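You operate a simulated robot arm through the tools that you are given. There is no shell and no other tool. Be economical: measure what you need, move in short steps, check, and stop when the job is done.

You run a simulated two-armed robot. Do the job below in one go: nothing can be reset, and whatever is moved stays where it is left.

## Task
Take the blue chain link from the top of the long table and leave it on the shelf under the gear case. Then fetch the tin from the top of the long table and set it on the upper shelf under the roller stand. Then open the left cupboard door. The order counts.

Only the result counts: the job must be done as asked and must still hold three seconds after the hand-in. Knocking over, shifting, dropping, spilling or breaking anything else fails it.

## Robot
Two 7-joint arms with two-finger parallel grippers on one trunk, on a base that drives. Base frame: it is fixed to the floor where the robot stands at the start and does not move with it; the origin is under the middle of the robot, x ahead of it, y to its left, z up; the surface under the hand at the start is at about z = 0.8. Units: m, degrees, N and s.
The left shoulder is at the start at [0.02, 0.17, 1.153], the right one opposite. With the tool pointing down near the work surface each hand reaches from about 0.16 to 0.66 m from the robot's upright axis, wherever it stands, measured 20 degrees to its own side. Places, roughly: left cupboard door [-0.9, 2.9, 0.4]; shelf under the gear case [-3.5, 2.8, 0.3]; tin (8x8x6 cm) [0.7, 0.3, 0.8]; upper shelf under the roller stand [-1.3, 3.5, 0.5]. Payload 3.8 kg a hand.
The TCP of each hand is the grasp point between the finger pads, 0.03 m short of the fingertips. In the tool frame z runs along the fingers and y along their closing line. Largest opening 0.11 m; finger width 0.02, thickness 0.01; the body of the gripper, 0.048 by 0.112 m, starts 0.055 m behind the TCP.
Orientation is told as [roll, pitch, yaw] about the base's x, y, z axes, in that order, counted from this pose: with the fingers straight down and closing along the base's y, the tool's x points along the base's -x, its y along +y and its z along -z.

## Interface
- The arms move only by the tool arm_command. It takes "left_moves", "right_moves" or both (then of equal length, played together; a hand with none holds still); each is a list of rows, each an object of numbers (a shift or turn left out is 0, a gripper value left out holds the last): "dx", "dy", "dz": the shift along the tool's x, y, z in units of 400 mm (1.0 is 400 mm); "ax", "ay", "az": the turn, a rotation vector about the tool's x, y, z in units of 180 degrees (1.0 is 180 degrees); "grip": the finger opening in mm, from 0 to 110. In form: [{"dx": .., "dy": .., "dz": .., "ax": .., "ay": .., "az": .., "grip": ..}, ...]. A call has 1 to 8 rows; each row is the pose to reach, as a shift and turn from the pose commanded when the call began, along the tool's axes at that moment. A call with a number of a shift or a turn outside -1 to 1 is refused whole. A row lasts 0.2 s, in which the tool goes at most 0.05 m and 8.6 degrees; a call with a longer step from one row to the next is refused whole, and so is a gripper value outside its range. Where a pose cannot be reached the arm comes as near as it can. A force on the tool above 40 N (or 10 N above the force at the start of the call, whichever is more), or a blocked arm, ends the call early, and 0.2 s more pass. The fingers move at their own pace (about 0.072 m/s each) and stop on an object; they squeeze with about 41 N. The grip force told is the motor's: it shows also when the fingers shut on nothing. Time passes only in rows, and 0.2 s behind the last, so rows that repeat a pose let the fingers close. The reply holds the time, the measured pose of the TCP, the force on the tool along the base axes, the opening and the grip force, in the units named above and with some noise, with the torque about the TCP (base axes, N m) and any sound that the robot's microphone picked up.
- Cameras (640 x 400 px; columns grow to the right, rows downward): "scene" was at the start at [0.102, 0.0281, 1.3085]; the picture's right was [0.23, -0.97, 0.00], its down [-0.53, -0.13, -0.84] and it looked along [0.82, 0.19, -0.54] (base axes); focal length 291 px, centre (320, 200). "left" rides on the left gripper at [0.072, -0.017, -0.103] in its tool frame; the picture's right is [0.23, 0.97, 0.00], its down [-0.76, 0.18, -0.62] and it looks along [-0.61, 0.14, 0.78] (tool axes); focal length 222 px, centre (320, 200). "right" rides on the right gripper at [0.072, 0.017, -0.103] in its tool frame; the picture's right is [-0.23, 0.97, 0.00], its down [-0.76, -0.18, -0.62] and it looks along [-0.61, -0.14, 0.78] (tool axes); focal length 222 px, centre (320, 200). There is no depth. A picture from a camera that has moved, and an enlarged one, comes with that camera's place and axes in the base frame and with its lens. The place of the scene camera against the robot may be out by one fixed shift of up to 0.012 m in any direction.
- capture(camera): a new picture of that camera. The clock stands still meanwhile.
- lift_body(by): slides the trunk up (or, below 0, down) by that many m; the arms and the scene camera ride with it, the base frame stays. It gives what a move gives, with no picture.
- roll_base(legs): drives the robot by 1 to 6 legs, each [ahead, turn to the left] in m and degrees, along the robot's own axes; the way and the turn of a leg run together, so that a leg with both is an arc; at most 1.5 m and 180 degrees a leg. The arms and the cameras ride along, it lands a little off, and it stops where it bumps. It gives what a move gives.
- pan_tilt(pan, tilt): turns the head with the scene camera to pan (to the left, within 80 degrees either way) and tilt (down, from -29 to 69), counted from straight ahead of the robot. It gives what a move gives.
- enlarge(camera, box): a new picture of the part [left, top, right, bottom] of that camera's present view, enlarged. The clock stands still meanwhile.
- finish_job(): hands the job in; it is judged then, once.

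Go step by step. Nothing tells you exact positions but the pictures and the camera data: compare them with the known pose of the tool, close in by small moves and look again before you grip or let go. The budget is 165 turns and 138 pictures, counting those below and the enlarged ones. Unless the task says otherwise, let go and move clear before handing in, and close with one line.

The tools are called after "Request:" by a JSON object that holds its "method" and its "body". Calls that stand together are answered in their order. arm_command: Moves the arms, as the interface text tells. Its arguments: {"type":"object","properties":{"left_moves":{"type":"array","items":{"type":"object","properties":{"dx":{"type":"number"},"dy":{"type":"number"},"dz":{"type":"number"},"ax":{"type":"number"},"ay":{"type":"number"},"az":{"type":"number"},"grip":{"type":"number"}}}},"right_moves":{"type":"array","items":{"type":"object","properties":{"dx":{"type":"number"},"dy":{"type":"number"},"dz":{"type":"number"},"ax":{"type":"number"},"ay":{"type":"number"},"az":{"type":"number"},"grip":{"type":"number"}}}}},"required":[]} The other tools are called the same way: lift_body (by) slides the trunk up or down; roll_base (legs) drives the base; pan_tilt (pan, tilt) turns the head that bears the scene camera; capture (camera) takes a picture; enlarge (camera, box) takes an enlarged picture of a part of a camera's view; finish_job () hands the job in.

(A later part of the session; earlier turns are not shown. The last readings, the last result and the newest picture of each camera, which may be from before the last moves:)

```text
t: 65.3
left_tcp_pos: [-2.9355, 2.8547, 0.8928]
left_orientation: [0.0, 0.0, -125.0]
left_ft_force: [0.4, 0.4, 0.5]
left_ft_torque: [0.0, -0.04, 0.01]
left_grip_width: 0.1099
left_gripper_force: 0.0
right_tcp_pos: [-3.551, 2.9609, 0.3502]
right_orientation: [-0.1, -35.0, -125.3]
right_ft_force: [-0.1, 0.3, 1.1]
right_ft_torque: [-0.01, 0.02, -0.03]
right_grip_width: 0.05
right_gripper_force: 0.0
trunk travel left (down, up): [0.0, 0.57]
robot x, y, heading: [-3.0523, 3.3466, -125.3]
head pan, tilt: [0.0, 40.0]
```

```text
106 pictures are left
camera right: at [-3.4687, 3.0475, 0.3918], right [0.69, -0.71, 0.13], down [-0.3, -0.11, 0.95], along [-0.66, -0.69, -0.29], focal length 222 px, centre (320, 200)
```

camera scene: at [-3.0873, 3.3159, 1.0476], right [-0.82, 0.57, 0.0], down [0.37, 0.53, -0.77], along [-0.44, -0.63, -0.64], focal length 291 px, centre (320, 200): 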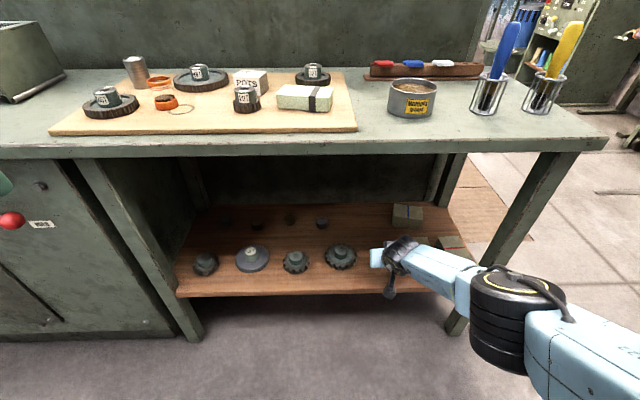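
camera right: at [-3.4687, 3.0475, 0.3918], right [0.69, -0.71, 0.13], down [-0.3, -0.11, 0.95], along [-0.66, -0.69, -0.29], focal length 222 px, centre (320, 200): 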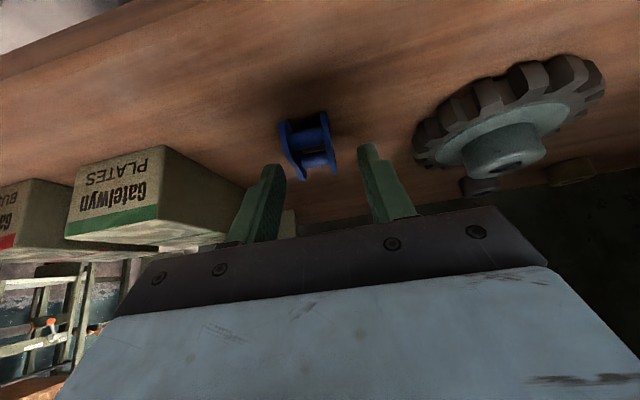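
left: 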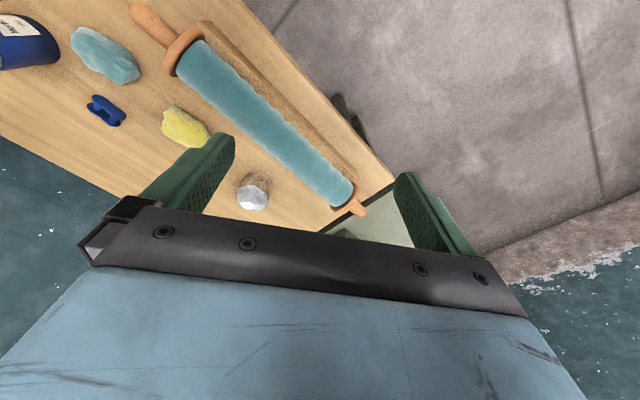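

The link rests flat on the shelf. I'll withdraw the hand backward and upward.

Request:
{"method": "arm_command", "body": {"right_moves": [{"dz": -0.08}, {"dz": -0.18}, {"dx": 0.02, "dz": -0.28}, {"dx": 0.07, "dz": -0.38}, {"dx": 0.12, "dz": -0.48}, {"dx": 0.12, "dz": -0.48}]}}

Request:
{"method": "capture", "body": {"camera": "right"}}

Request:
{"method": "capture", "body": {"camera": "scene"}}

```text
t: 66.8
left_tcp_pos: [-2.9362, 2.8543, 0.8932]
left_orientation: [0.0, 0.0, -125.0]
left_ft_force: [0.9, -0.8, 0.4]
left_ft_torque: [0.0, 0.02, -0.01]
left_grip_width: 0.1097
left_gripper_force: 0.1
right_tcp_pos: [-3.4659, 3.0832, 0.4785]
right_orientation: [-0.1, -35.0, -125.3]
right_ft_force: [-0.4, -1.4, 0.9]
right_ft_torque: [-0.04, -0.01, -0.02]
right_grip_width: 0.0501
right_gripper_force: 0.0
trunk travel left (down, up): [0.0, 0.57]
robot x, y, heading: [-3.0548, 3.3484, -125.4]
head pan, tilt: [0.0, 40.0]
```

```text
105 pictures are left
camera right: at [-3.3824, 3.1701, 0.5213], right [0.69, -0.72, 0.13], down [-0.3, -0.11, 0.95], along [-0.66, -0.69, -0.29], focal length 222 px, centre (320, 200)
```

right: 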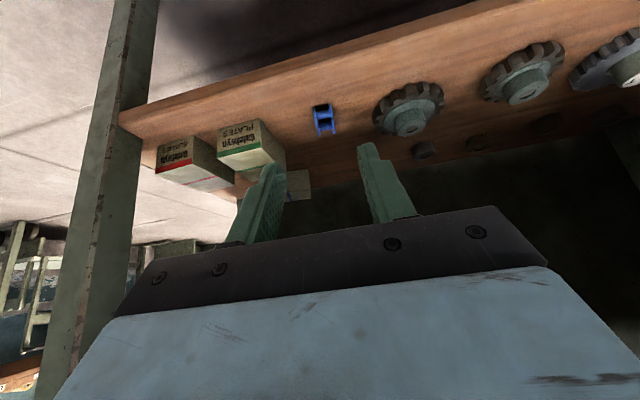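

```text
104 pictures are left
camera scene: at [-3.1211, 3.2671, 1.0476], right [-0.82, 0.57, 0.0], down [0.37, 0.53, -0.77], along [-0.44, -0.63, -0.64], focal length 291 px, centre (320, 200)
```

scene: 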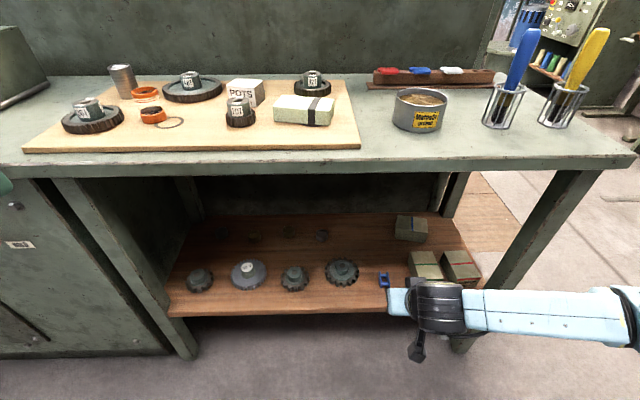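

The link is in place. I'll back off, bring the hand upright and raise the trunk again.

Request:
{"method": "roll_base", "body": {"legs": [[-0.23, 0]]}}

Request:
{"method": "arm_command", "body": {"right_moves": [{"dx": -0.03, "dz": -0.08, "ay": 0.0243}, {"dx": -0.08, "dz": -0.18, "ay": 0.0486}, {"dx": -0.13, "dz": -0.28, "ay": 0.0729}, {"dx": -0.18, "dz": -0.38, "ay": 0.0972}, {"dx": -0.23, "dz": -0.48, "ay": 0.1215}, {"dx": -0.28, "dz": -0.58, "ay": 0.1458}, {"dx": -0.33, "dz": -0.68, "ay": 0.17}, {"dx": -0.38, "dz": -0.76, "ay": 0.194}]}}

Request:
{"method": "lift_body", "body": {"by": 0.25}}

```text
t: 68.5
left_tcp_pos: [-2.8032, 3.0421, 0.8905]
left_orientation: [0.1, 0.0, -125.0]
left_ft_force: [0.4, -0.2, 0.5]
left_ft_torque: [0.0, 0.04, 0.0]
left_grip_width: 0.1099
left_gripper_force: 0.0
right_tcp_pos: [-3.3337, 3.2708, 0.4786]
right_orientation: [0.0, -34.9, -125.4]
right_ft_force: [0.2, -0.1, 0.6]
right_ft_torque: [0.0, -0.02, -0.02]
right_grip_width: 0.0502
right_gripper_force: 0.1
trunk travel left (down, up): [0.0, 0.57]
robot x, y, heading: [-2.923, 3.5312, -125.0]
head pan, tilt: [0.0, 40.0]
```

```text
t: 70.3
left_tcp_pos: [-2.8026, 3.0426, 0.8929]
left_orientation: [0.0, 0.0, -124.9]
left_ft_force: [-0.2, 0.1, 0.3]
left_ft_torque: [0.01, 0.02, 0.01]
left_grip_width: 0.1099
left_gripper_force: 0.1
right_tcp_pos: [-3.3034, 3.3113, 0.8152]
right_orientation: [0.0, 0.1, -125.2]
right_ft_force: [0.1, 0.2, -0.3]
right_ft_torque: [-0.04, -0.01, -0.02]
right_grip_width: 0.0499
right_gripper_force: 0.0
trunk travel left (down, up): [0.0, 0.57]
robot x, y, heading: [-2.9266, 3.5334, -125.0]
head pan, tilt: [0.0, 40.0]
```

```text
t: 72.9
left_tcp_pos: [-2.8043, 3.0425, 1.1413]
left_orientation: [0.1, 0.0, -124.9]
left_ft_force: [-0.5, 0.1, -0.1]
left_ft_torque: [0.02, 0.0, -0.02]
left_grip_width: 0.11
left_gripper_force: 0.0
right_tcp_pos: [-3.3042, 3.3098, 1.0649]
right_orientation: [0.0, 0.0, -125.1]
right_ft_force: [0.4, -0.5, -0.7]
right_ft_torque: [-0.02, 0.02, -0.01]
right_grip_width: 0.0499
right_gripper_force: 0.0
trunk travel left (down, up): [-0.25, 0.32]
robot x, y, heading: [-2.9237, 3.5326, -125.1]
head pan, tilt: [0.0, 40.0]
```

Next is the tin. I'll drive back along the aisle and stop short of the long table to look.

Request:
{"method": "roll_base", "body": {"legs": [[0, 89.9], [1.5, 0], [1.5, 0], [0.149, 0], [0, -27.3], [0.75, 0]]}}

Request:
{"method": "pan_tilt", "body": {"pan": 15, "tilt": 25}}

Request:
{"method": "capture", "body": {"camera": "scene"}}

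```text
t: 97.2
left_tcp_pos: [0.4651, 0.8654, 1.1422]
left_orientation: [0.0, 0.1, -63.9]
left_ft_force: [0.3, -0.2, 0.1]
left_ft_torque: [0.03, -0.02, 0.0]
left_grip_width: 0.1099
left_gripper_force: 0.1
right_tcp_pos: [-0.0118, 0.5571, 1.0644]
right_orientation: [0.0, 0.0, -64.2]
right_ft_force: [1.2, -0.3, 0.8]
right_ft_torque: [0.01, -0.01, 0.0]
right_grip_width: 0.05
right_gripper_force: 0.1
trunk travel left (down, up): [-0.25, 0.32]
robot x, y, heading: [-0.0209, 0.9981, -64.0]
head pan, tilt: [0.0, 40.0]
```

```text
t: 98.0
left_tcp_pos: [0.4656, 0.8658, 1.1416]
left_orientation: [0.0, 0.1, -63.9]
left_ft_force: [0.0, -0.1, 0.0]
left_ft_torque: [0.0, -0.02, 0.03]
left_grip_width: 0.1099
left_gripper_force: 0.1
right_tcp_pos: [-0.0103, 0.5574, 1.0649]
right_orientation: [-0.1, 0.0, -64.1]
right_ft_force: [0.1, -0.8, 0.3]
right_ft_torque: [0.02, 0.01, -0.01]
right_grip_width: 0.0501
right_gripper_force: 0.1
trunk travel left (down, up): [-0.25, 0.32]
robot x, y, heading: [-0.0227, 0.9994, -64.0]
head pan, tilt: [15.0, 25.0]
```

```text
103 pictures are left
camera scene: at [0.0411, 0.9187, 1.3209], right [-0.75, -0.66, 0.0], down [-0.28, 0.32, -0.91], along [0.6, -0.68, -0.42], focal length 291 px, centre (320, 200)
```

scene: 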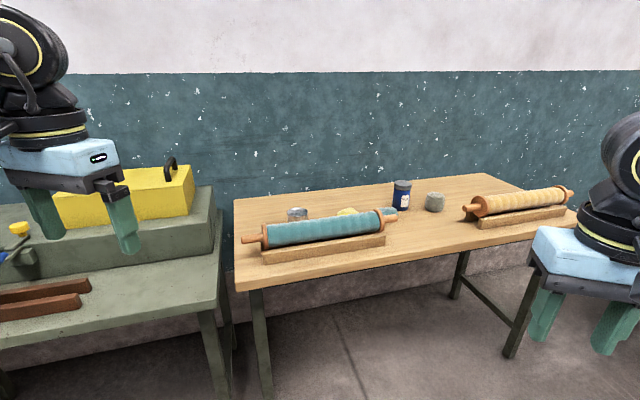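

The toolbox top is about z 0.98, so my hand at 1.14 passes clear. I'll drive to a stance with the tin 0.55 m away on the left hand's side.

Request:
{"method": "roll_base", "body": {"legs": [[0, 5.9], [0.479, 0], [0, 5.1]]}}

Request:
{"method": "pan_tilt", "body": {"pan": 15, "tilt": 45}}

Request:
{"method": "capture", "body": {"camera": "scene"}}

Request:
{"method": "capture", "body": {"camera": "left"}}

```text
t: 101.9
left_tcp_pos: [0.736, 0.5592, 1.1417]
left_orientation: [0.0, 0.0, -52.6]
left_ft_force: [0.7, -0.1, 0.2]
left_ft_torque: [-0.04, 0.04, 0.01]
left_grip_width: 0.11
left_gripper_force: 0.0
right_tcp_pos: [0.3286, 0.1627, 1.0645]
right_orientation: [0.1, -0.1, -53.0]
right_ft_force: [-0.2, -0.7, 0.2]
right_ft_torque: [0.03, 0.0, 0.0]
right_grip_width: 0.0504
right_gripper_force: 0.0
trunk travel left (down, up): [-0.25, 0.32]
robot x, y, heading: [0.2313, 0.5935, -52.4]
head pan, tilt: [15.0, 25.0]
```

```text
t: 102.7
left_tcp_pos: [0.7372, 0.5588, 1.1421]
left_orientation: [0.0, 0.1, -52.6]
left_ft_force: [0.3, -0.1, 0.7]
left_ft_torque: [-0.02, 0.03, 0.07]
left_grip_width: 0.1101
left_gripper_force: 0.1
right_tcp_pos: [0.3289, 0.1618, 1.0648]
right_orientation: [0.1, 0.0, -52.9]
right_ft_force: [0.3, 0.0, 0.7]
right_ft_torque: [0.03, 0.02, -0.03]
right_grip_width: 0.0501
right_gripper_force: 0.0
trunk travel left (down, up): [-0.25, 0.32]
robot x, y, heading: [0.2312, 0.5979, -52.9]
head pan, tilt: [15.0, 45.0]
```

```text
102 pictures are left
camera scene: at [0.3031, 0.5351, 1.2904], right [-0.61, -0.79, 0.0], down [-0.56, 0.43, -0.71], along [0.56, -0.43, -0.71], focal length 291 px, centre (320, 200)
```

scene: 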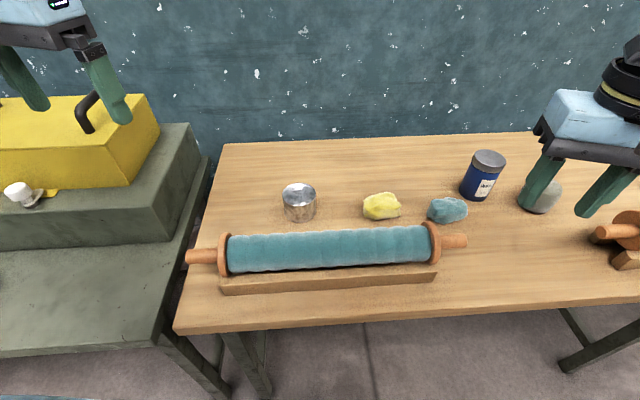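

```text
101 pictures are left
camera left: at [0.6803, 0.605, 1.2447], right [0.64, 0.77, 0.0], down [0.6, -0.5, 0.62], along [0.48, -0.4, -0.78], focal length 222 px, centre (320, 200)
```

left: 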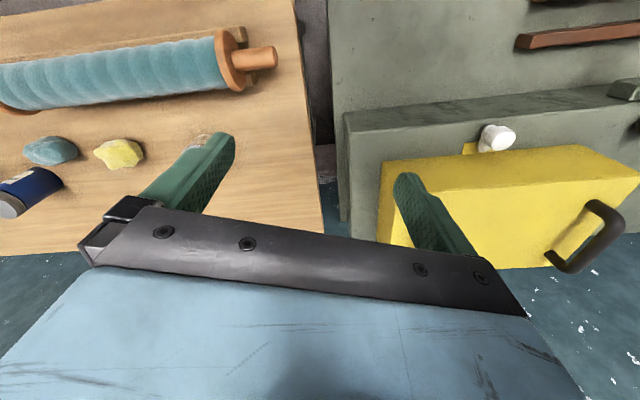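

The tin is at about (0.686, 0.294). I'll bring the left hand above it, closing along the table's length.

Request:
{"method": "arm_command", "body": {"left_moves": [{"dx": -0.064, "dy": -0.071, "dz": 0.05, "az": -0.0156}, {"dx": -0.128, "dy": -0.142, "dz": 0.1, "az": -0.031}, {"dx": -0.192, "dy": -0.214, "dz": 0.15, "az": -0.0467}, {"dx": -0.257, "dy": -0.286, "dz": 0.2, "az": -0.062}, {"dx": -0.321, "dy": -0.357, "dz": 0.25, "az": -0.078}, {"dx": -0.385, "dy": -0.428, "dz": 0.3, "az": -0.093}, {"dx": -0.45, "dy": -0.5, "dz": 0.355, "az": -0.109}, {"dx": -0.45, "dy": -0.5, "dz": 0.355, "az": -0.109}]}}

Request:
{"method": "capture", "body": {"camera": "left"}}

Request:
{"method": "capture", "body": {"camera": "scene"}}

```text
t: 104.5
left_tcp_pos: [0.6883, 0.2931, 1.0001]
left_orientation: [0.0, -0.1, -33.1]
left_ft_force: [0.7, -0.4, 0.6]
left_ft_torque: [-0.02, -0.02, 0.04]
left_grip_width: 0.11
left_gripper_force: 0.1
right_tcp_pos: [0.3295, 0.1631, 1.0651]
right_orientation: [0.0, -0.1, -52.9]
right_ft_force: [0.5, -0.1, 0.3]
right_ft_torque: [-0.02, 0.0, -0.03]
right_grip_width: 0.05
right_gripper_force: 0.1
trunk travel left (down, up): [-0.25, 0.32]
robot x, y, heading: [0.2304, 0.5929, -52.8]
head pan, tilt: [15.0, 45.0]
```

```text
100 pictures are left
camera left: at [0.618, 0.3188, 1.1027], right [0.34, 0.94, 0.0], down [0.74, -0.26, 0.62], along [0.59, -0.21, -0.78], focal length 222 px, centre (320, 200)
```

left: 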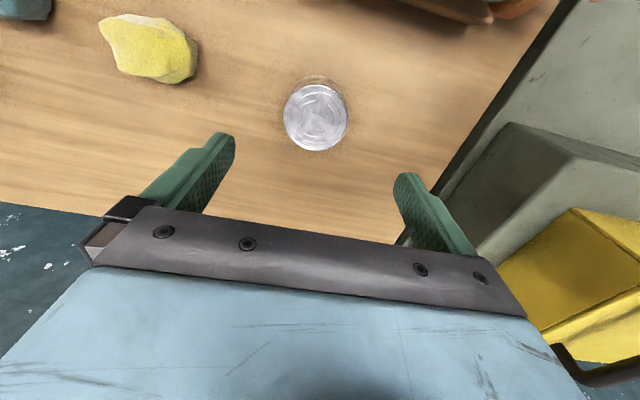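

```text
99 pictures are left
camera scene: at [0.3032, 0.5356, 1.2904], right [-0.61, -0.79, 0.0], down [-0.56, 0.43, -0.71], along [0.56, -0.43, -0.71], focal length 291 px, centre (320, 200)
```

scene: 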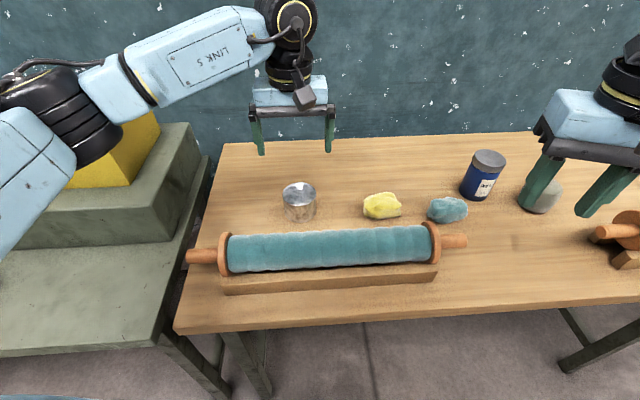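

Request:
{"method": "arm_command", "body": {"left_moves": [{"dx": -0.01, "dy": -0.006, "dz": 0.09}, {"dx": -0.01, "dy": -0.006, "dz": 0.175}, {"dx": -0.01, "dy": -0.006, "dz": 0.175}]}}

Request:
{"method": "capture", "body": {"camera": "left"}}

Request:
{"method": "enlarge", "body": {"camera": "scene", "box": [220, 80, 380, 240]}}

```text
t: 105.3
left_tcp_pos: [0.6887, 0.2907, 0.9284]
left_orientation: [0.1, 0.0, -33.0]
left_ft_force: [0.5, 1.1, -0.6]
left_ft_torque: [-0.02, 0.01, 0.03]
left_grip_width: 0.1101
left_gripper_force: 0.1
right_tcp_pos: [0.3281, 0.1641, 1.0639]
right_orientation: [0.0, 0.0, -52.9]
right_ft_force: [0.0, -0.3, -1.0]
right_ft_torque: [-0.01, 0.04, 0.02]
right_grip_width: 0.05
right_gripper_force: 0.0
trunk travel left (down, up): [-0.25, 0.32]
robot x, y, heading: [0.2323, 0.5956, -52.6]
head pan, tilt: [15.0, 45.0]
```

```text
98 pictures are left
camera left: at [0.6201, 0.3149, 1.032], right [0.34, 0.94, 0.0], down [0.74, -0.27, 0.62], along [0.59, -0.21, -0.78], focal length 222 px, centre (320, 200)
```

left: 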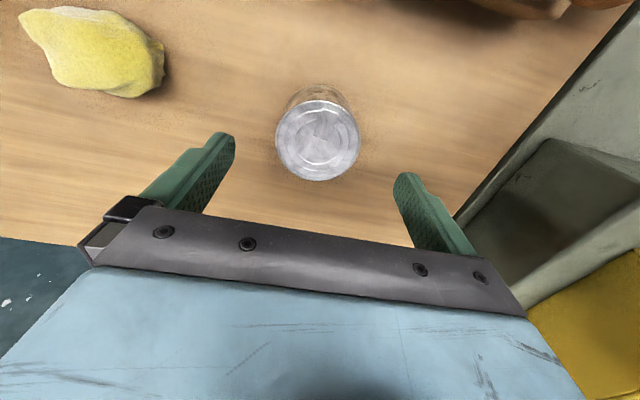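

```text
2.50 times, centred on (300, 160) of scene
camera zoom: at [0.303, 0.5351, 1.2904], right [-0.61, -0.79, 0.0], down [-0.56, 0.43, -0.71], along [0.56, -0.43, -0.71], focal length 727 px, centre (370, 300)
```

zoom: 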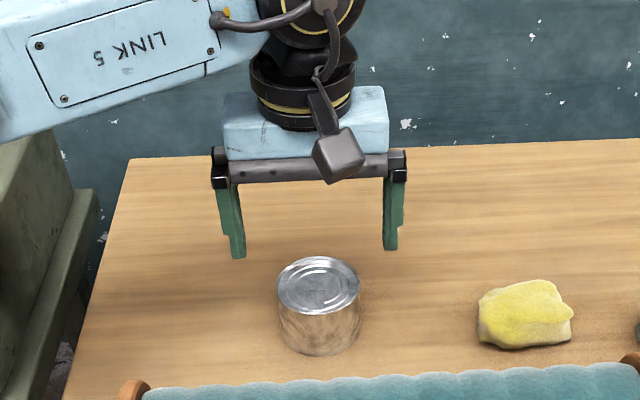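

Well centred. I'll descend around the tin and close.

Request:
{"method": "arm_command", "body": {"left_moves": [{"dx": -0.006, "dy": -0.004, "dz": 0.1}, {"dx": -0.006, "dy": -0.004, "dz": 0.18}, {"dx": -0.006, "dy": -0.004, "dz": 0.228}, {"dx": -0.006, "dy": -0.004, "dz": 0.228}]}}

Request:
{"method": "capture", "body": {"camera": "left"}}

Request:
{"method": "enlarge", "body": {"camera": "scene", "box": [220, 110, 380, 270]}}

```text
t: 106.3
left_tcp_pos: [0.6907, 0.287, 0.8386]
left_orientation: [0.0, -0.1, -33.0]
left_ft_force: [0.5, -0.1, -0.1]
left_ft_torque: [0.0, 0.01, -0.02]
left_grip_width: 0.1101
left_gripper_force: 0.0
right_tcp_pos: [0.3284, 0.1625, 1.0642]
right_orientation: [0.0, 0.0, -53.0]
right_ft_force: [0.8, -0.1, -0.7]
right_ft_torque: [-0.02, -0.01, -0.01]
right_grip_width: 0.05
right_gripper_force: 0.1
trunk travel left (down, up): [-0.25, 0.32]
robot x, y, heading: [0.2339, 0.5951, -52.6]
head pan, tilt: [15.0, 45.0]
```

```text
96 pictures are left
camera left: at [0.6208, 0.3117, 0.9413], right [0.34, 0.94, 0.0], down [0.73, -0.27, 0.62], along [0.59, -0.21, -0.78], focal length 222 px, centre (320, 200)
```

left: 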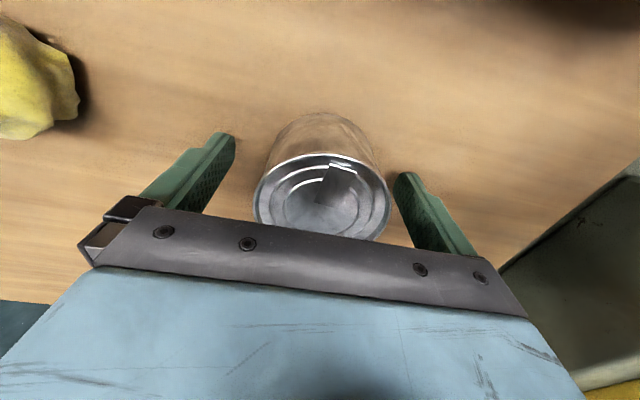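

```text
2.50 times, centred on (300, 190) of scene
camera zoom: at [0.303, 0.5351, 1.2904], right [-0.61, -0.79, 0.0], down [-0.56, 0.43, -0.71], along [0.56, -0.43, -0.71], focal length 727 px, centre (370, 225)
```

zoom: 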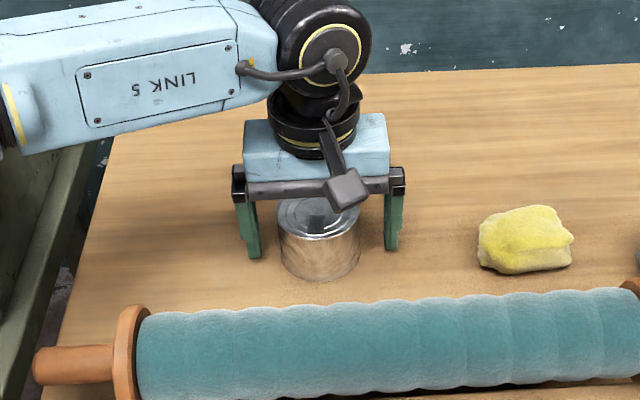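

Request:
{"method": "arm_command", "body": {"left_moves": [{"grip": 90}, {"grip": 70}, {"grip": 60}, {"grip": 60}, {"grip": 60}]}}

Request:
{"method": "capture", "body": {"camera": "left"}}

```text
t: 107.5
left_tcp_pos: [0.6894, 0.2868, 0.839]
left_orientation: [0.1, 0.0, -33.1]
left_ft_force: [-0.1, 0.3, -0.7]
left_ft_torque: [0.02, -0.04, 0.01]
left_grip_width: 0.0709
left_gripper_force: 41.1
right_tcp_pos: [0.3289, 0.1627, 1.0643]
right_orientation: [0.0, 0.0, -52.9]
right_ft_force: [-0.6, -0.5, 0.1]
right_ft_torque: [-0.03, 0.0, -0.04]
right_grip_width: 0.0502
right_gripper_force: 0.0
trunk travel left (down, up): [-0.25, 0.32]
robot x, y, heading: [0.2317, 0.598, -52.9]
head pan, tilt: [15.0, 45.0]
```

```text
94 pictures are left
camera left: at [0.6208, 0.3117, 0.9415], right [0.34, 0.94, 0.0], down [0.74, -0.27, 0.62], along [0.59, -0.21, -0.78], focal length 222 px, centre (320, 200)
```

left: 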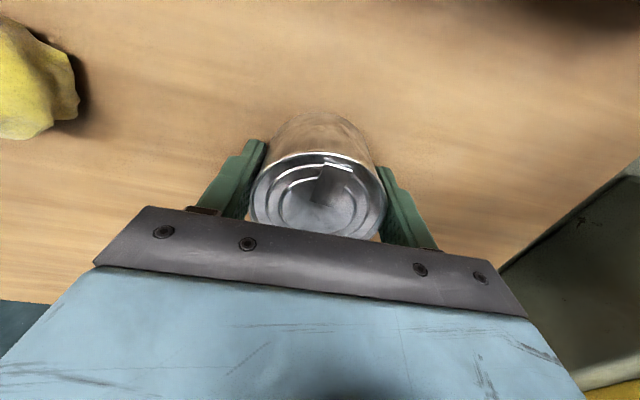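

The tin is held at 71 mm. To set it upright inside the bay I'll need the fingers tilted forward, so I'll lift it and re-grip it tilted at a free spot by the table edge.

Request:
{"method": "arm_command", "body": {"left_moves": [{"dz": -0.1}, {"dz": -0.22}, {"dz": -0.34}, {"dz": -0.46}, {"dz": -0.58}, {"dz": -0.58}]}}

Request:
{"method": "capture", "body": {"camera": "left"}}

Request:
{"method": "roll_base", "body": {"legs": [[0, -90], [0.466, 0], [0, 90]]}}

Request:
{"method": "capture", "body": {"camera": "scene"}}

```text
t: 108.9
left_tcp_pos: [0.6925, 0.2855, 1.0729]
left_orientation: [0.0, 0.0, -33.1]
left_ft_force: [-0.8, -0.7, -2.1]
left_ft_torque: [0.04, 0.0, 0.05]
left_grip_width: 0.0708
left_gripper_force: 41.1
right_tcp_pos: [0.3284, 0.1632, 1.0641]
right_orientation: [0.0, 0.0, -52.8]
right_ft_force: [0.0, 0.1, -0.4]
right_ft_torque: [0.0, -0.01, -0.01]
right_grip_width: 0.0501
right_gripper_force: 0.1
trunk travel left (down, up): [-0.25, 0.32]
robot x, y, heading: [0.2308, 0.5909, -52.7]
head pan, tilt: [15.0, 45.0]
```

```text
93 pictures are left
camera left: at [0.6227, 0.3108, 1.1743], right [0.34, 0.94, 0.0], down [0.74, -0.27, 0.62], along [0.59, -0.21, -0.78], focal length 222 px, centre (320, 200)
```

left: 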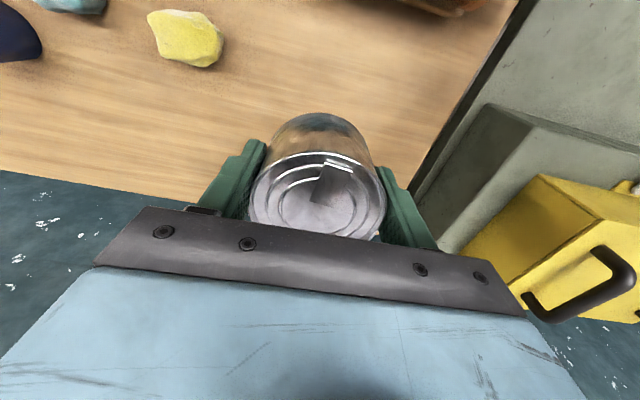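

```text
t: 119.4
left_tcp_pos: [0.3161, 0.0024, 1.0719]
left_orientation: [0.0, 0.0, -33.3]
left_ft_force: [0.3, -1.1, -1.2]
left_ft_torque: [0.0, 0.03, -0.01]
left_grip_width: 0.0709
left_gripper_force: 40.9
right_tcp_pos: [-0.0474, -0.1189, 1.0641]
right_orientation: [0.0, 0.0, -53.2]
right_ft_force: [0.1, -0.3, -0.1]
right_ft_torque: [-0.01, -0.02, -0.01]
right_grip_width: 0.0502
right_gripper_force: 0.0
trunk travel left (down, up): [-0.25, 0.32]
robot x, y, heading: [-0.1401, 0.3116, -53.2]
head pan, tilt: [15.0, 45.0]
```

```text
92 pictures are left
camera scene: at [-0.0712, 0.2536, 1.2903], right [-0.61, -0.79, 0.0], down [-0.56, 0.43, -0.71], along [0.56, -0.43, -0.71], focal length 291 px, centre (320, 200)
```

scene: 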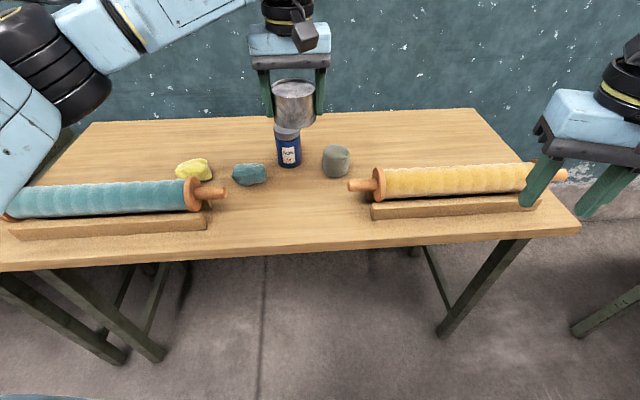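

The tin lifted cleanly. I'll set it down in the free gap between the two roller stands, near (0.33, 0.025).

Request:
{"method": "arm_command", "body": {"left_moves": [{"dy": 0.03, "dz": 0.1}, {"dy": 0.067, "dz": 0.2}, {"dy": 0.067, "dz": 0.32}, {"dy": 0.067, "dz": 0.44}, {"dy": 0.067, "dz": 0.52}, {"dy": 0.067, "dz": 0.56}, {"dy": 0.067, "dz": 0.578}, {"dy": 0.067, "dz": 0.578}]}}

Request:
{"method": "capture", "body": {"camera": "left"}}

Request:
{"method": "enlarge", "body": {"camera": "scene", "box": [190, 120, 390, 260]}}

```text
t: 121.2
left_tcp_pos: [0.3316, 0.0232, 0.839]
left_orientation: [0.0, 0.0, -33.4]
left_ft_force: [-0.5, 0.2, -1.3]
left_ft_torque: [0.01, -0.01, 0.0]
left_grip_width: 0.0707
left_gripper_force: 41.0
right_tcp_pos: [-0.048, -0.1191, 1.0666]
right_orientation: [0.1, 0.0, -53.2]
right_ft_force: [0.7, 0.1, 0.2]
right_ft_torque: [-0.02, 0.0, 0.01]
right_grip_width: 0.05
right_gripper_force: 0.1
trunk travel left (down, up): [-0.25, 0.32]
robot x, y, heading: [-0.1418, 0.3105, -53.2]
head pan, tilt: [15.0, 45.0]
```

```text
91 pictures are left
camera left: at [0.2619, 0.0498, 0.9426], right [0.34, 0.94, 0.0], down [0.73, -0.27, 0.62], along [0.59, -0.22, -0.78], focal length 222 px, centre (320, 200)
```

left: 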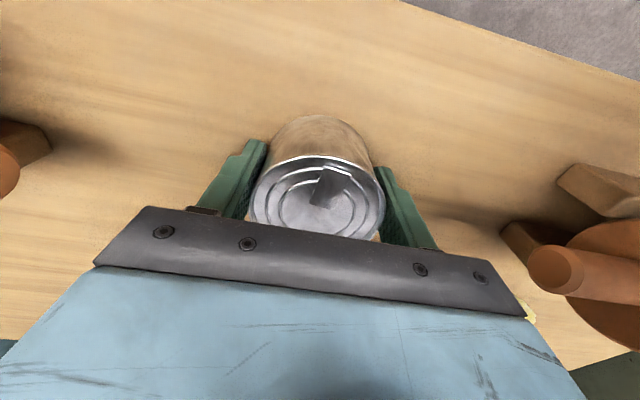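

```text
2.86 times, centred on (290, 190) of scene
camera zoom: at [-0.0713, 0.2535, 1.2904], right [-0.61, -0.79, 0.0], down [-0.56, 0.43, -0.71], along [0.56, -0.43, -0.71], focal length 831 px, centre (406, 229)
```

zoom: 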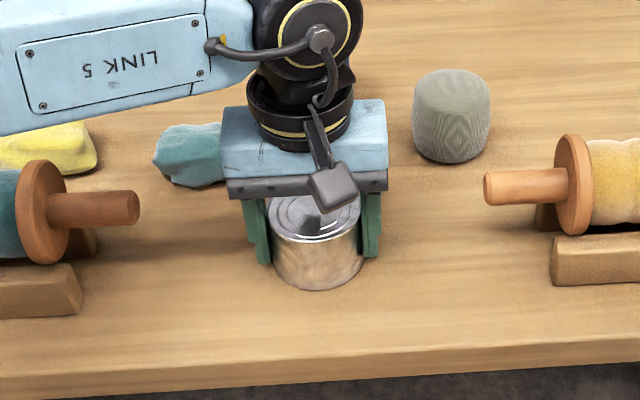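

Request:
{"method": "arm_command", "body": {"left_moves": [{"dz": 0.004}, {"dz": 0.004, "grip": 75}, {"dz": 0.004, "grip": 95}, {"dz": 0.004, "grip": 110}, {"dz": 0.004}, {"dz": 0.004}]}}

Request:
{"method": "capture", "body": {"camera": "left"}}

```text
t: 122.6
left_tcp_pos: [0.3301, 0.0243, 0.8381]
left_orientation: [0.1, -0.1, -33.3]
left_ft_force: [-0.3, -0.3, -0.4]
left_ft_torque: [0.04, 0.02, 0.03]
left_grip_width: 0.11
left_gripper_force: 0.0
right_tcp_pos: [-0.047, -0.119, 1.0643]
right_orientation: [-0.1, 0.0, -53.2]
right_ft_force: [-0.1, -0.1, -0.7]
right_ft_torque: [0.02, 0.01, 0.01]
right_grip_width: 0.0501
right_gripper_force: 0.1
trunk travel left (down, up): [-0.25, 0.32]
robot x, y, heading: [-0.1435, 0.3127, -53.0]
head pan, tilt: [15.0, 45.0]
```

```text
89 pictures are left
camera left: at [0.2616, 0.0497, 0.9414], right [0.34, 0.94, 0.0], down [0.73, -0.27, 0.62], along [0.59, -0.22, -0.78], focal length 222 px, centre (320, 200)
```

left: 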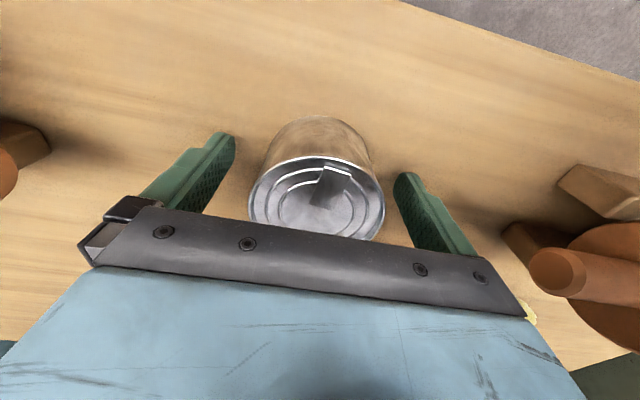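

The tin stands free. I'll now tilt the open gripper 45° forward around it.

Request:
{"method": "arm_command", "body": {"left_moves": [{"dx": 0.01, "ay": -0.042}, {"dx": 0.01, "ay": -0.084}, {"dx": 0.01, "ay": -0.126}, {"dx": 0.01, "ay": -0.168}, {"dx": 0.01, "ay": -0.21}, {"dx": 0.01, "ay": -0.25}, {"dx": 0.01, "ay": -0.25}]}}

Request:
{"method": "capture", "body": {"camera": "left"}}

Request:
{"method": "enlarge", "body": {"camera": "scene", "box": [190, 120, 390, 260]}}

```text
t: 124.2
left_tcp_pos: [0.3262, 0.0277, 0.8385]
left_orientation: [0.0, -45.1, -33.2]
left_ft_force: [-0.2, 0.6, -0.4]
left_ft_torque: [0.01, 0.02, -0.01]
left_grip_width: 0.1101
left_gripper_force: 0.0
right_tcp_pos: [-0.0465, -0.1187, 1.0645]
right_orientation: [0.0, 0.0, -53.2]
right_ft_force: [0.2, 0.1, -0.2]
right_ft_torque: [0.0, -0.02, 0.04]
right_grip_width: 0.0499
right_gripper_force: 0.1
trunk travel left (down, up): [-0.25, 0.32]
robot x, y, heading: [-0.1436, 0.3106, -52.8]
head pan, tilt: [15.0, 45.0]
```

```text
88 pictures are left
camera left: at [0.215, 0.0809, 0.8597], right [0.4, 0.9, -0.16], down [0.18, 0.1, 0.98], along [0.9, -0.42, -0.12], focal length 222 px, centre (320, 200)
```

left: 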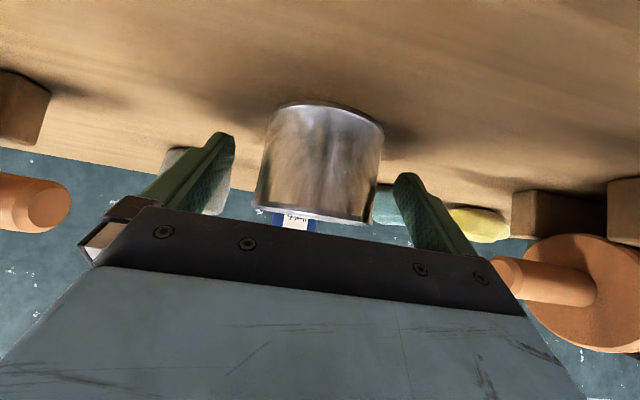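

```text
2.86 times, centred on (290, 190) of scene
camera zoom: at [-0.0714, 0.2536, 1.2904], right [-0.61, -0.79, 0.0], down [-0.56, 0.43, -0.71], along [0.56, -0.43, -0.71], focal length 831 px, centre (406, 229)
```

zoom: 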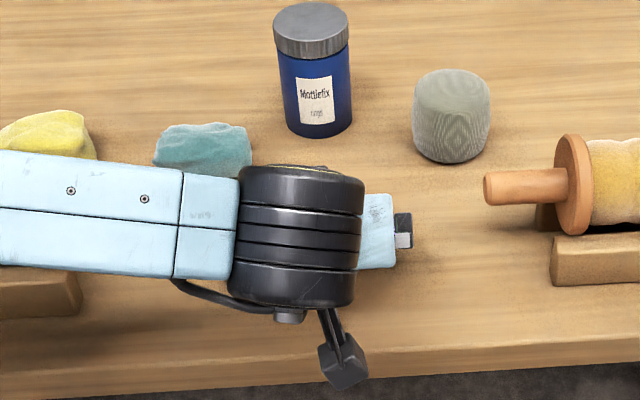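

The fingers straddle the tin at 45° with no contact, so I'll close.

Request:
{"method": "arm_command", "body": {"left_moves": [{"grip": 90}, {"grip": 70}, {"grip": 60}, {"grip": 60}, {"grip": 60}]}}

Request:
{"method": "capture", "body": {"camera": "left"}}

```text
t: 125.4
left_tcp_pos: [0.3278, 0.0274, 0.8391]
left_orientation: [0.0, -45.0, -33.3]
left_ft_force: [-0.7, 0.4, 0.4]
left_ft_torque: [0.02, -0.06, -0.03]
left_grip_width: 0.0709
left_gripper_force: 41.3
right_tcp_pos: [-0.0476, -0.1197, 1.0651]
right_orientation: [0.1, 0.0, -53.2]
right_ft_force: [0.3, 0.3, 0.8]
right_ft_torque: [0.0, -0.04, -0.01]
right_grip_width: 0.0504
right_gripper_force: 0.1
trunk travel left (down, up): [-0.25, 0.32]
robot x, y, heading: [-0.1438, 0.3139, -53.0]
head pan, tilt: [15.0, 45.0]
```

```text
86 pictures are left
camera left: at [0.2151, 0.0808, 0.8598], right [0.4, 0.9, -0.16], down [0.18, 0.1, 0.98], along [0.9, -0.42, -0.12], focal length 222 px, centre (320, 200)
```

left: 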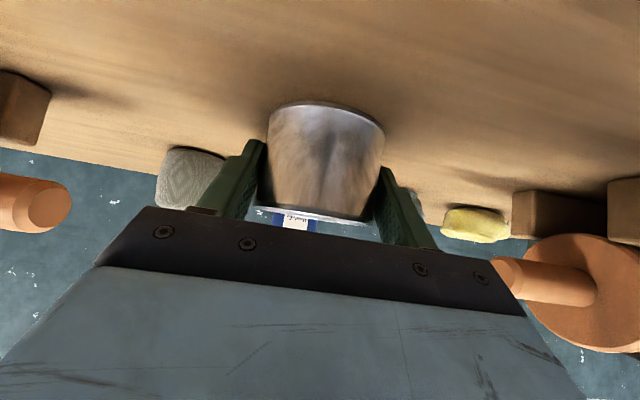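

Gripped again with the tin upright. I'll lift it straight up.

Request:
{"method": "arm_command", "body": {"left_moves": [{"dx": -0.05, "dz": -0.05}, {"dx": -0.13, "dz": -0.13}, {"dx": -0.21, "dz": -0.21}, {"dx": -0.29, "dz": -0.29}, {"dx": -0.37, "dz": -0.37}, {"dx": -0.44, "dz": -0.44}, {"dx": -0.44, "dz": -0.44}]}}

Request:
{"method": "capture", "body": {"camera": "left"}}

```text
t: 127.0
left_tcp_pos: [0.3281, 0.0283, 1.086]
left_orientation: [-0.1, -44.9, -33.3]
left_ft_force: [0.9, 0.0, -1.6]
left_ft_torque: [0.02, 0.04, -0.01]
left_grip_width: 0.0707
left_gripper_force: 41.2
right_tcp_pos: [-0.0463, -0.119, 1.0649]
right_orientation: [0.0, 0.0, -53.2]
right_ft_force: [0.3, 0.3, 0.2]
right_ft_torque: [0.02, -0.01, 0.0]
right_grip_width: 0.0501
right_gripper_force: 0.1
trunk travel left (down, up): [-0.25, 0.32]
robot x, y, heading: [-0.1404, 0.3128, -52.8]
head pan, tilt: [15.0, 45.0]
```

```text
85 pictures are left
camera left: at [0.216, 0.0812, 1.1084], right [0.4, 0.9, -0.16], down [0.18, 0.09, 0.98], along [0.9, -0.42, -0.12], focal length 222 px, centre (320, 200)
```

left: 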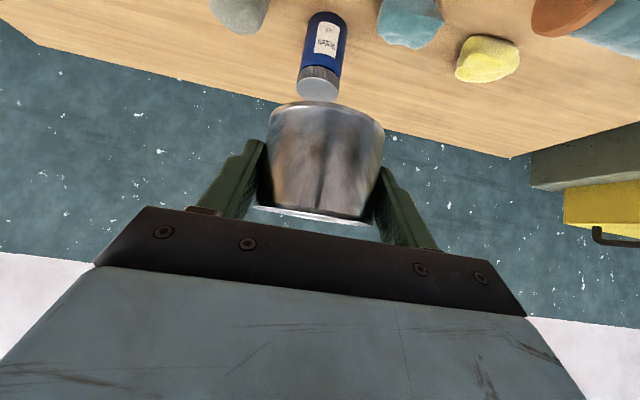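

Now I'll drive to the bench bay with the tin.

Request:
{"method": "roll_base", "body": {"legs": [[0, 149.5], [1.406, 0], [0, 51], [1.3, 0], [0.5, 0], [0, -91.5]]}}

Request:
{"method": "pan_tilt", "body": {"pan": 0, "tilt": 35}}

Request:
{"method": "capture", "body": {"camera": "scene"}}

```text
t: 154.9
left_tcp_pos: [-1.6707, 3.2192, 1.0886]
left_orientation: [-0.1, -45.0, 75.5]
left_ft_force: [0.1, 0.5, -0.8]
left_ft_torque: [-0.01, -0.01, 0.01]
left_grip_width: 0.0707
left_gripper_force: 41.1
right_tcp_pos: [-1.4106, 2.9103, 1.0642]
right_orientation: [0.0, 0.0, 55.6]
right_ft_force: [-0.1, 0.0, 0.7]
right_ft_torque: [-0.03, 0.03, -0.02]
right_grip_width: 0.0502
right_gripper_force: 0.1
trunk travel left (down, up): [-0.25, 0.32]
robot x, y, heading: [-1.7877, 2.6833, 55.7]
head pan, tilt: [15.0, 45.0]
```

```text
t: 155.6
left_tcp_pos: [-1.6706, 3.2189, 1.087]
left_orientation: [0.0, -45.0, 75.5]
left_ft_force: [0.1, 0.2, -2.1]
left_ft_torque: [-0.01, 0.0, 0.01]
left_grip_width: 0.0706
left_gripper_force: 41.2
right_tcp_pos: [-1.4115, 2.9109, 1.0654]
right_orientation: [0.0, 0.0, 55.6]
right_ft_force: [0.2, 0.3, -0.6]
right_ft_torque: [0.0, 0.02, 0.02]
right_grip_width: 0.0502
right_gripper_force: 0.1
trunk travel left (down, up): [-0.25, 0.32]
robot x, y, heading: [-1.7915, 2.6807, 55.6]
head pan, tilt: [0.0, 35.0]
```

```text
84 pictures are left
camera scene: at [-1.7341, 2.7795, 1.3051], right [0.83, -0.56, 0.0], down [-0.32, -0.48, -0.82], along [0.46, 0.68, -0.57], focal length 291 px, centre (320, 200)
```

scene: 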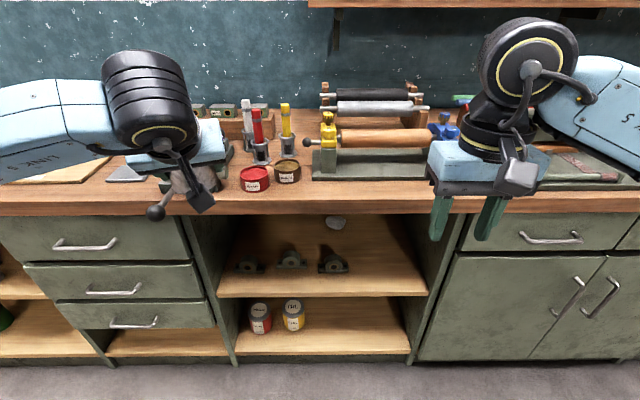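

The bay's upper shelf is at z of about 0.45, with a free area to the right of the three bearings. I'll square the hand to the bay, pull it in, and shift the robot 0.42 m to its right.

Request:
{"method": "arm_command", "body": {"left_moves": [{"dx": 0.04, "dz": -0.04, "ax": 0.016, "az": 0.016}, {"dx": 0.08, "dz": -0.08, "ax": 0.032, "az": 0.032}, {"dx": 0.12, "dz": -0.12, "ax": 0.048, "az": 0.048}, {"dx": 0.16, "dz": -0.16, "ax": 0.064, "az": 0.064}, {"dx": 0.194, "dz": -0.194, "ax": 0.0786, "az": 0.0786}, {"dx": 0.194, "dz": -0.194, "ax": 0.0786, "az": 0.0786}]}}

Request:
{"method": "roll_base", "body": {"legs": [[0, -90], [0.42, 0], [0, 90]]}}

Request:
{"method": "capture", "body": {"camera": "scene"}}

```text
t: 157.0
left_tcp_pos: [-1.6969, 3.1133, 1.0873]
left_orientation: [0.1, -45.0, 55.4]
left_ft_force: [0.4, 0.3, -1.8]
left_ft_torque: [-0.03, 0.01, 0.01]
left_grip_width: 0.0703
left_gripper_force: 41.4
right_tcp_pos: [-1.4121, 2.91, 1.0654]
right_orientation: [0.0, -0.1, 55.6]
right_ft_force: [0.2, -0.4, 0.6]
right_ft_torque: [0.01, 0.01, -0.01]
right_grip_width: 0.05
right_gripper_force: 0.0
trunk travel left (down, up): [-0.25, 0.32]
robot x, y, heading: [-1.791, 2.6817, 55.8]
head pan, tilt: [0.0, 35.0]
```

```text
t: 167.2
left_tcp_pos: [-1.3501, 2.8836, 1.0874]
left_orientation: [0.0, -45.0, 56.3]
left_ft_force: [0.9, -0.1, -1.9]
left_ft_torque: [-0.04, 0.04, 0.01]
left_grip_width: 0.0707
left_gripper_force: 40.7
right_tcp_pos: [-1.0622, 2.6857, 1.0655]
right_orientation: [0.1, 0.0, 56.3]
right_ft_force: [-0.2, 0.4, -0.3]
right_ft_torque: [-0.02, 0.02, -0.01]
right_grip_width: 0.05
right_gripper_force: 0.0
trunk travel left (down, up): [-0.25, 0.32]
robot x, y, heading: [-1.4325, 2.4536, 56.6]
head pan, tilt: [0.0, 35.0]
```

```text
83 pictures are left
camera scene: at [-1.3828, 2.5502, 1.3052], right [0.83, -0.55, 0.0], down [-0.32, -0.48, -0.82], along [0.45, 0.68, -0.57], focal length 291 px, centre (320, 200)
```

scene: 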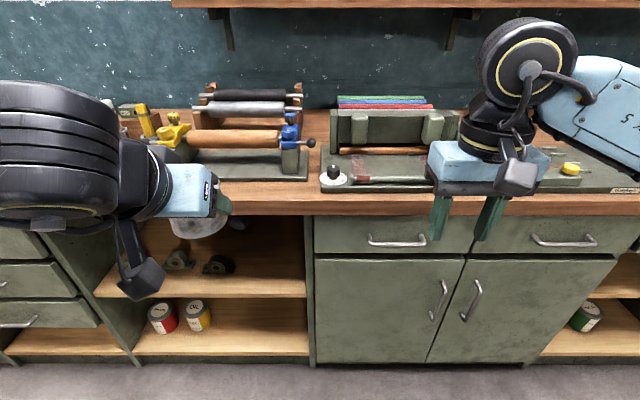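

The free area is 0.07–0.33 m left of the robot's centre line, so I'll aim for 0.20. I'll lower the trunk and move 0.18 m closer.

Request:
{"method": "lift_body", "body": {"by": -0.25}}

Request:
{"method": "roll_base", "body": {"legs": [[0.18, 0]]}}

Request:
{"method": "pan_tilt", "body": {"pan": 20, "tilt": 40}}

Request:
{"method": "capture", "body": {"camera": "scene"}}

Request:
{"method": "capture", "body": {"camera": "left"}}

```text
t: 169.8
left_tcp_pos: [-1.3516, 2.8831, 0.8379]
left_orientation: [0.0, -45.0, 56.2]
left_ft_force: [-0.3, -0.4, -1.2]
left_ft_torque: [-0.01, -0.01, 0.01]
left_grip_width: 0.0703
left_gripper_force: 40.7
right_tcp_pos: [-1.0613, 2.6852, 0.8144]
right_orientation: [-0.1, 0.1, 56.3]
right_ft_force: [0.2, 0.3, 1.1]
right_ft_torque: [0.01, 0.02, 0.0]
right_grip_width: 0.0501
right_gripper_force: 0.1
trunk travel left (down, up): [0.0, 0.57]
robot x, y, heading: [-1.4376, 2.4515, 56.4]
head pan, tilt: [0.0, 35.0]
```

```text
t: 171.3
left_tcp_pos: [-1.2515, 3.0323, 0.8368]
left_orientation: [0.1, -45.0, 56.2]
left_ft_force: [0.5, 0.8, -1.6]
left_ft_torque: [-0.01, 0.03, 0.01]
left_grip_width: 0.0708
left_gripper_force: 41.5
right_tcp_pos: [-0.9636, 2.8331, 0.8144]
right_orientation: [0.0, -0.1, 56.3]
right_ft_force: [0.8, 1.1, 0.8]
right_ft_torque: [0.05, -0.02, -0.01]
right_grip_width: 0.0502
right_gripper_force: 0.0
trunk travel left (down, up): [0.0, 0.57]
robot x, y, heading: [-1.3381, 2.6018, 56.5]
head pan, tilt: [0.0, 35.0]
```

```text
t: 172.1
left_tcp_pos: [-1.2518, 3.0327, 0.8364]
left_orientation: [0.0, -45.0, 56.2]
left_ft_force: [-0.4, -0.3, -1.3]
left_ft_torque: [-0.05, 0.01, 0.04]
left_grip_width: 0.0707
left_gripper_force: 41.0
right_tcp_pos: [-0.9631, 2.8349, 0.8147]
right_orientation: [0.0, -0.1, 56.3]
right_ft_force: [1.0, 0.7, -0.7]
right_ft_torque: [-0.01, 0.02, 0.02]
right_grip_width: 0.0502
right_gripper_force: 0.0
trunk travel left (down, up): [0.0, 0.57]
robot x, y, heading: [-1.3378, 2.6025, 56.6]
head pan, tilt: [20.0, 40.0]
```

```text
82 pictures are left
camera scene: at [-1.3125, 2.7088, 1.0476], right [0.97, -0.23, 0.0], down [-0.15, -0.62, -0.77], along [0.18, 0.74, -0.64], focal length 291 px, centre (320, 200)
```

scene: 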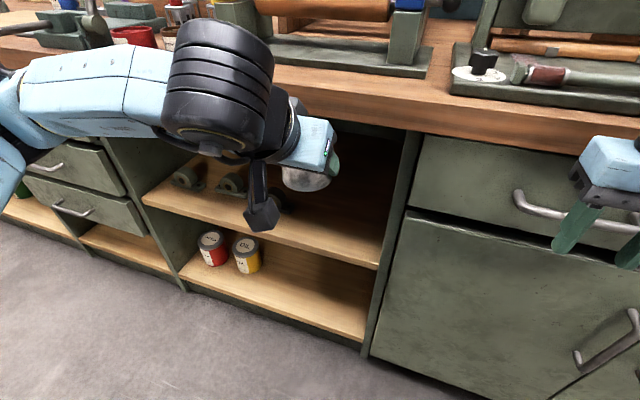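

```text
81 pictures are left
camera left: at [-1.3061, 2.9197, 0.8581], right [-0.9, 0.41, -0.16], down [-0.09, 0.18, 0.98], along [0.43, 0.89, -0.12], focal length 222 px, centre (320, 200)
```

left: 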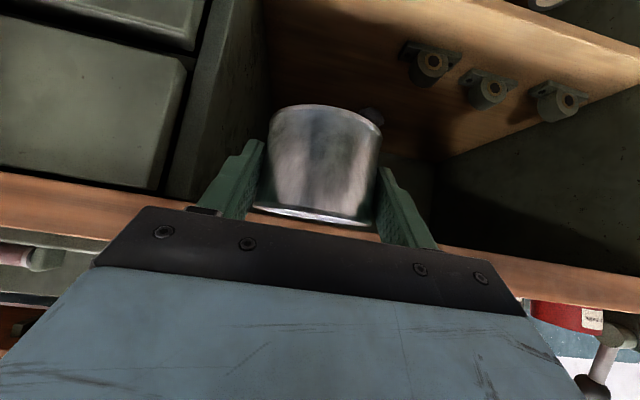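

Request:
{"method": "arm_command", "body": {"left_moves": [{"dx": 0.077, "dy": 0.0146, "dz": 0.085}, {"dx": 0.154, "dy": 0.029, "dz": 0.17}, {"dx": 0.231, "dy": 0.044, "dz": 0.255}, {"dx": 0.309, "dy": 0.058, "dz": 0.34}, {"dx": 0.386, "dy": 0.073, "dz": 0.426}, {"dx": 0.464, "dy": 0.0875, "dz": 0.512}, {"dx": 0.464, "dy": 0.0875, "dz": 0.512}]}}

Request:
{"method": "capture", "body": {"camera": "scene"}}

Request:
{"method": "capture", "body": {"camera": "left"}}

```text
t: 173.7
left_tcp_pos: [-1.2559, 3.0647, 0.576]
left_orientation: [0.4, -44.4, 56.4]
left_ft_force: [0.6, 0.3, -2.2]
left_ft_torque: [-0.01, 0.02, -0.01]
left_grip_width: 0.0706
left_gripper_force: 41.5
left hand out of reach, approached as far as the arm can: row 5, 6, 7
right_tcp_pos: [-0.9634, 2.8342, 0.8148]
right_orientation: [0.0, 0.0, 56.4]
right_ft_force: [-0.2, -0.3, -0.3]
right_ft_torque: [0.02, 0.02, -0.01]
right_grip_width: 0.0502
right_gripper_force: 0.1
trunk travel left (down, up): [0.0, 0.57]
robot x, y, heading: [-1.3384, 2.5955, 56.6]
head pan, tilt: [20.0, 40.0]
```

```text
80 pictures are left
camera scene: at [-1.3132, 2.7092, 1.0476], right [0.97, -0.23, 0.0], down [-0.15, -0.63, -0.77], along [0.18, 0.74, -0.64], focal length 291 px, centre (320, 200)
```

scene: 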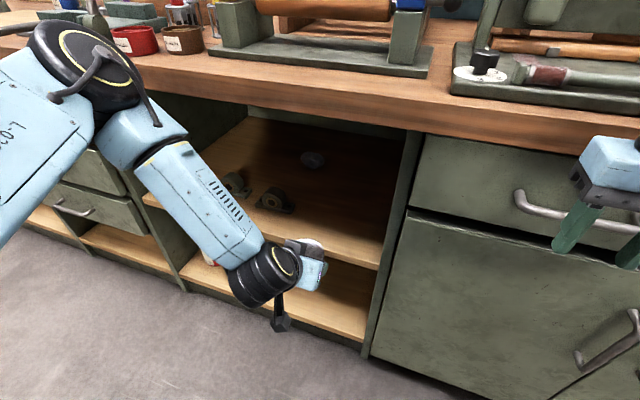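

```text
79 pictures are left
camera left: at [-1.3085, 2.9504, 0.5992], right [-0.9, 0.4, -0.15], down [-0.08, 0.18, 0.98], along [0.42, 0.9, -0.13], focal length 222 px, centre (320, 200)
```

left: 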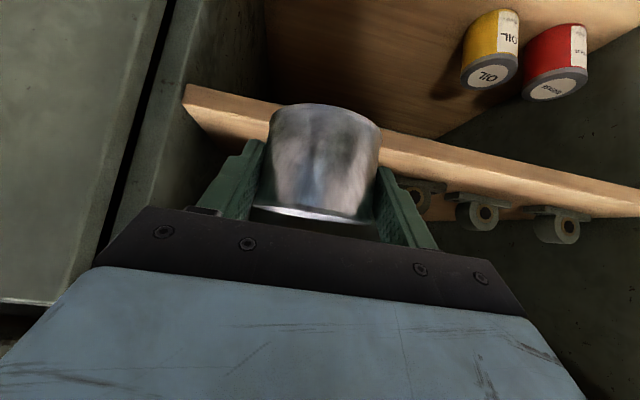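

The elbow sits high and near the bench edge, so I'll move forward in part and look again.

Request:
{"method": "arm_command", "body": {"left_moves": [{"dx": -0.062, "dz": 0.068}, {"dx": -0.124, "dz": 0.136}, {"dx": -0.186, "dz": 0.204}]}}

Request:
{"method": "capture", "body": {"camera": "scene"}}

Request:
{"method": "capture", "body": {"camera": "left"}}

```text
t: 174.5
left_tcp_pos: [-1.1936, 3.1553, 0.5719]
left_orientation: [0.1, -45.1, 56.2]
left_ft_force: [0.2, 0.5, -1.3]
left_ft_torque: [-0.04, 0.02, 0.0]
left_grip_width: 0.0708
left_gripper_force: 40.8
right_tcp_pos: [-0.9621, 2.8343, 0.8143]
right_orientation: [0.0, 0.0, 56.3]
right_ft_force: [-0.1, 0.3, -0.3]
right_ft_torque: [-0.01, 0.01, -0.02]
right_grip_width: 0.05
right_gripper_force: 0.1
trunk travel left (down, up): [0.0, 0.57]
robot x, y, heading: [-1.3389, 2.5965, 56.4]
head pan, tilt: [20.0, 40.0]
```

```text
78 pictures are left
camera scene: at [-1.3125, 2.7088, 1.0476], right [0.97, -0.23, 0.0], down [-0.15, -0.63, -0.77], along [0.18, 0.74, -0.64], focal length 291 px, centre (320, 200)
```

scene: 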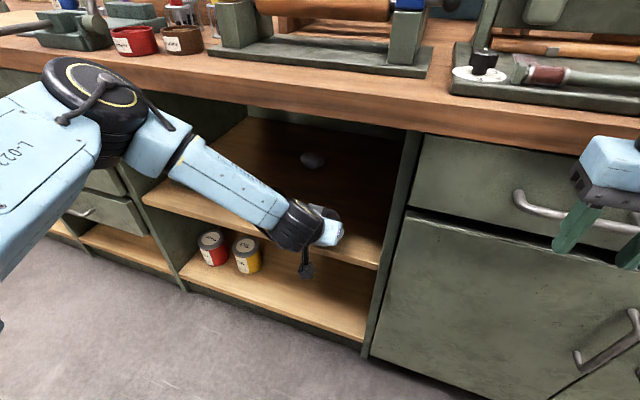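

```text
77 pictures are left
camera left: at [-1.2475, 3.0417, 0.5925], right [-0.9, 0.41, -0.16], down [-0.09, 0.18, 0.98], along [0.43, 0.89, -0.12], focal length 222 px, centre (320, 200)
```

left: 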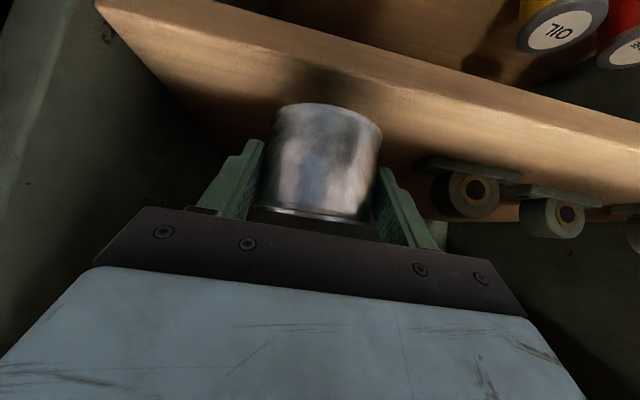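

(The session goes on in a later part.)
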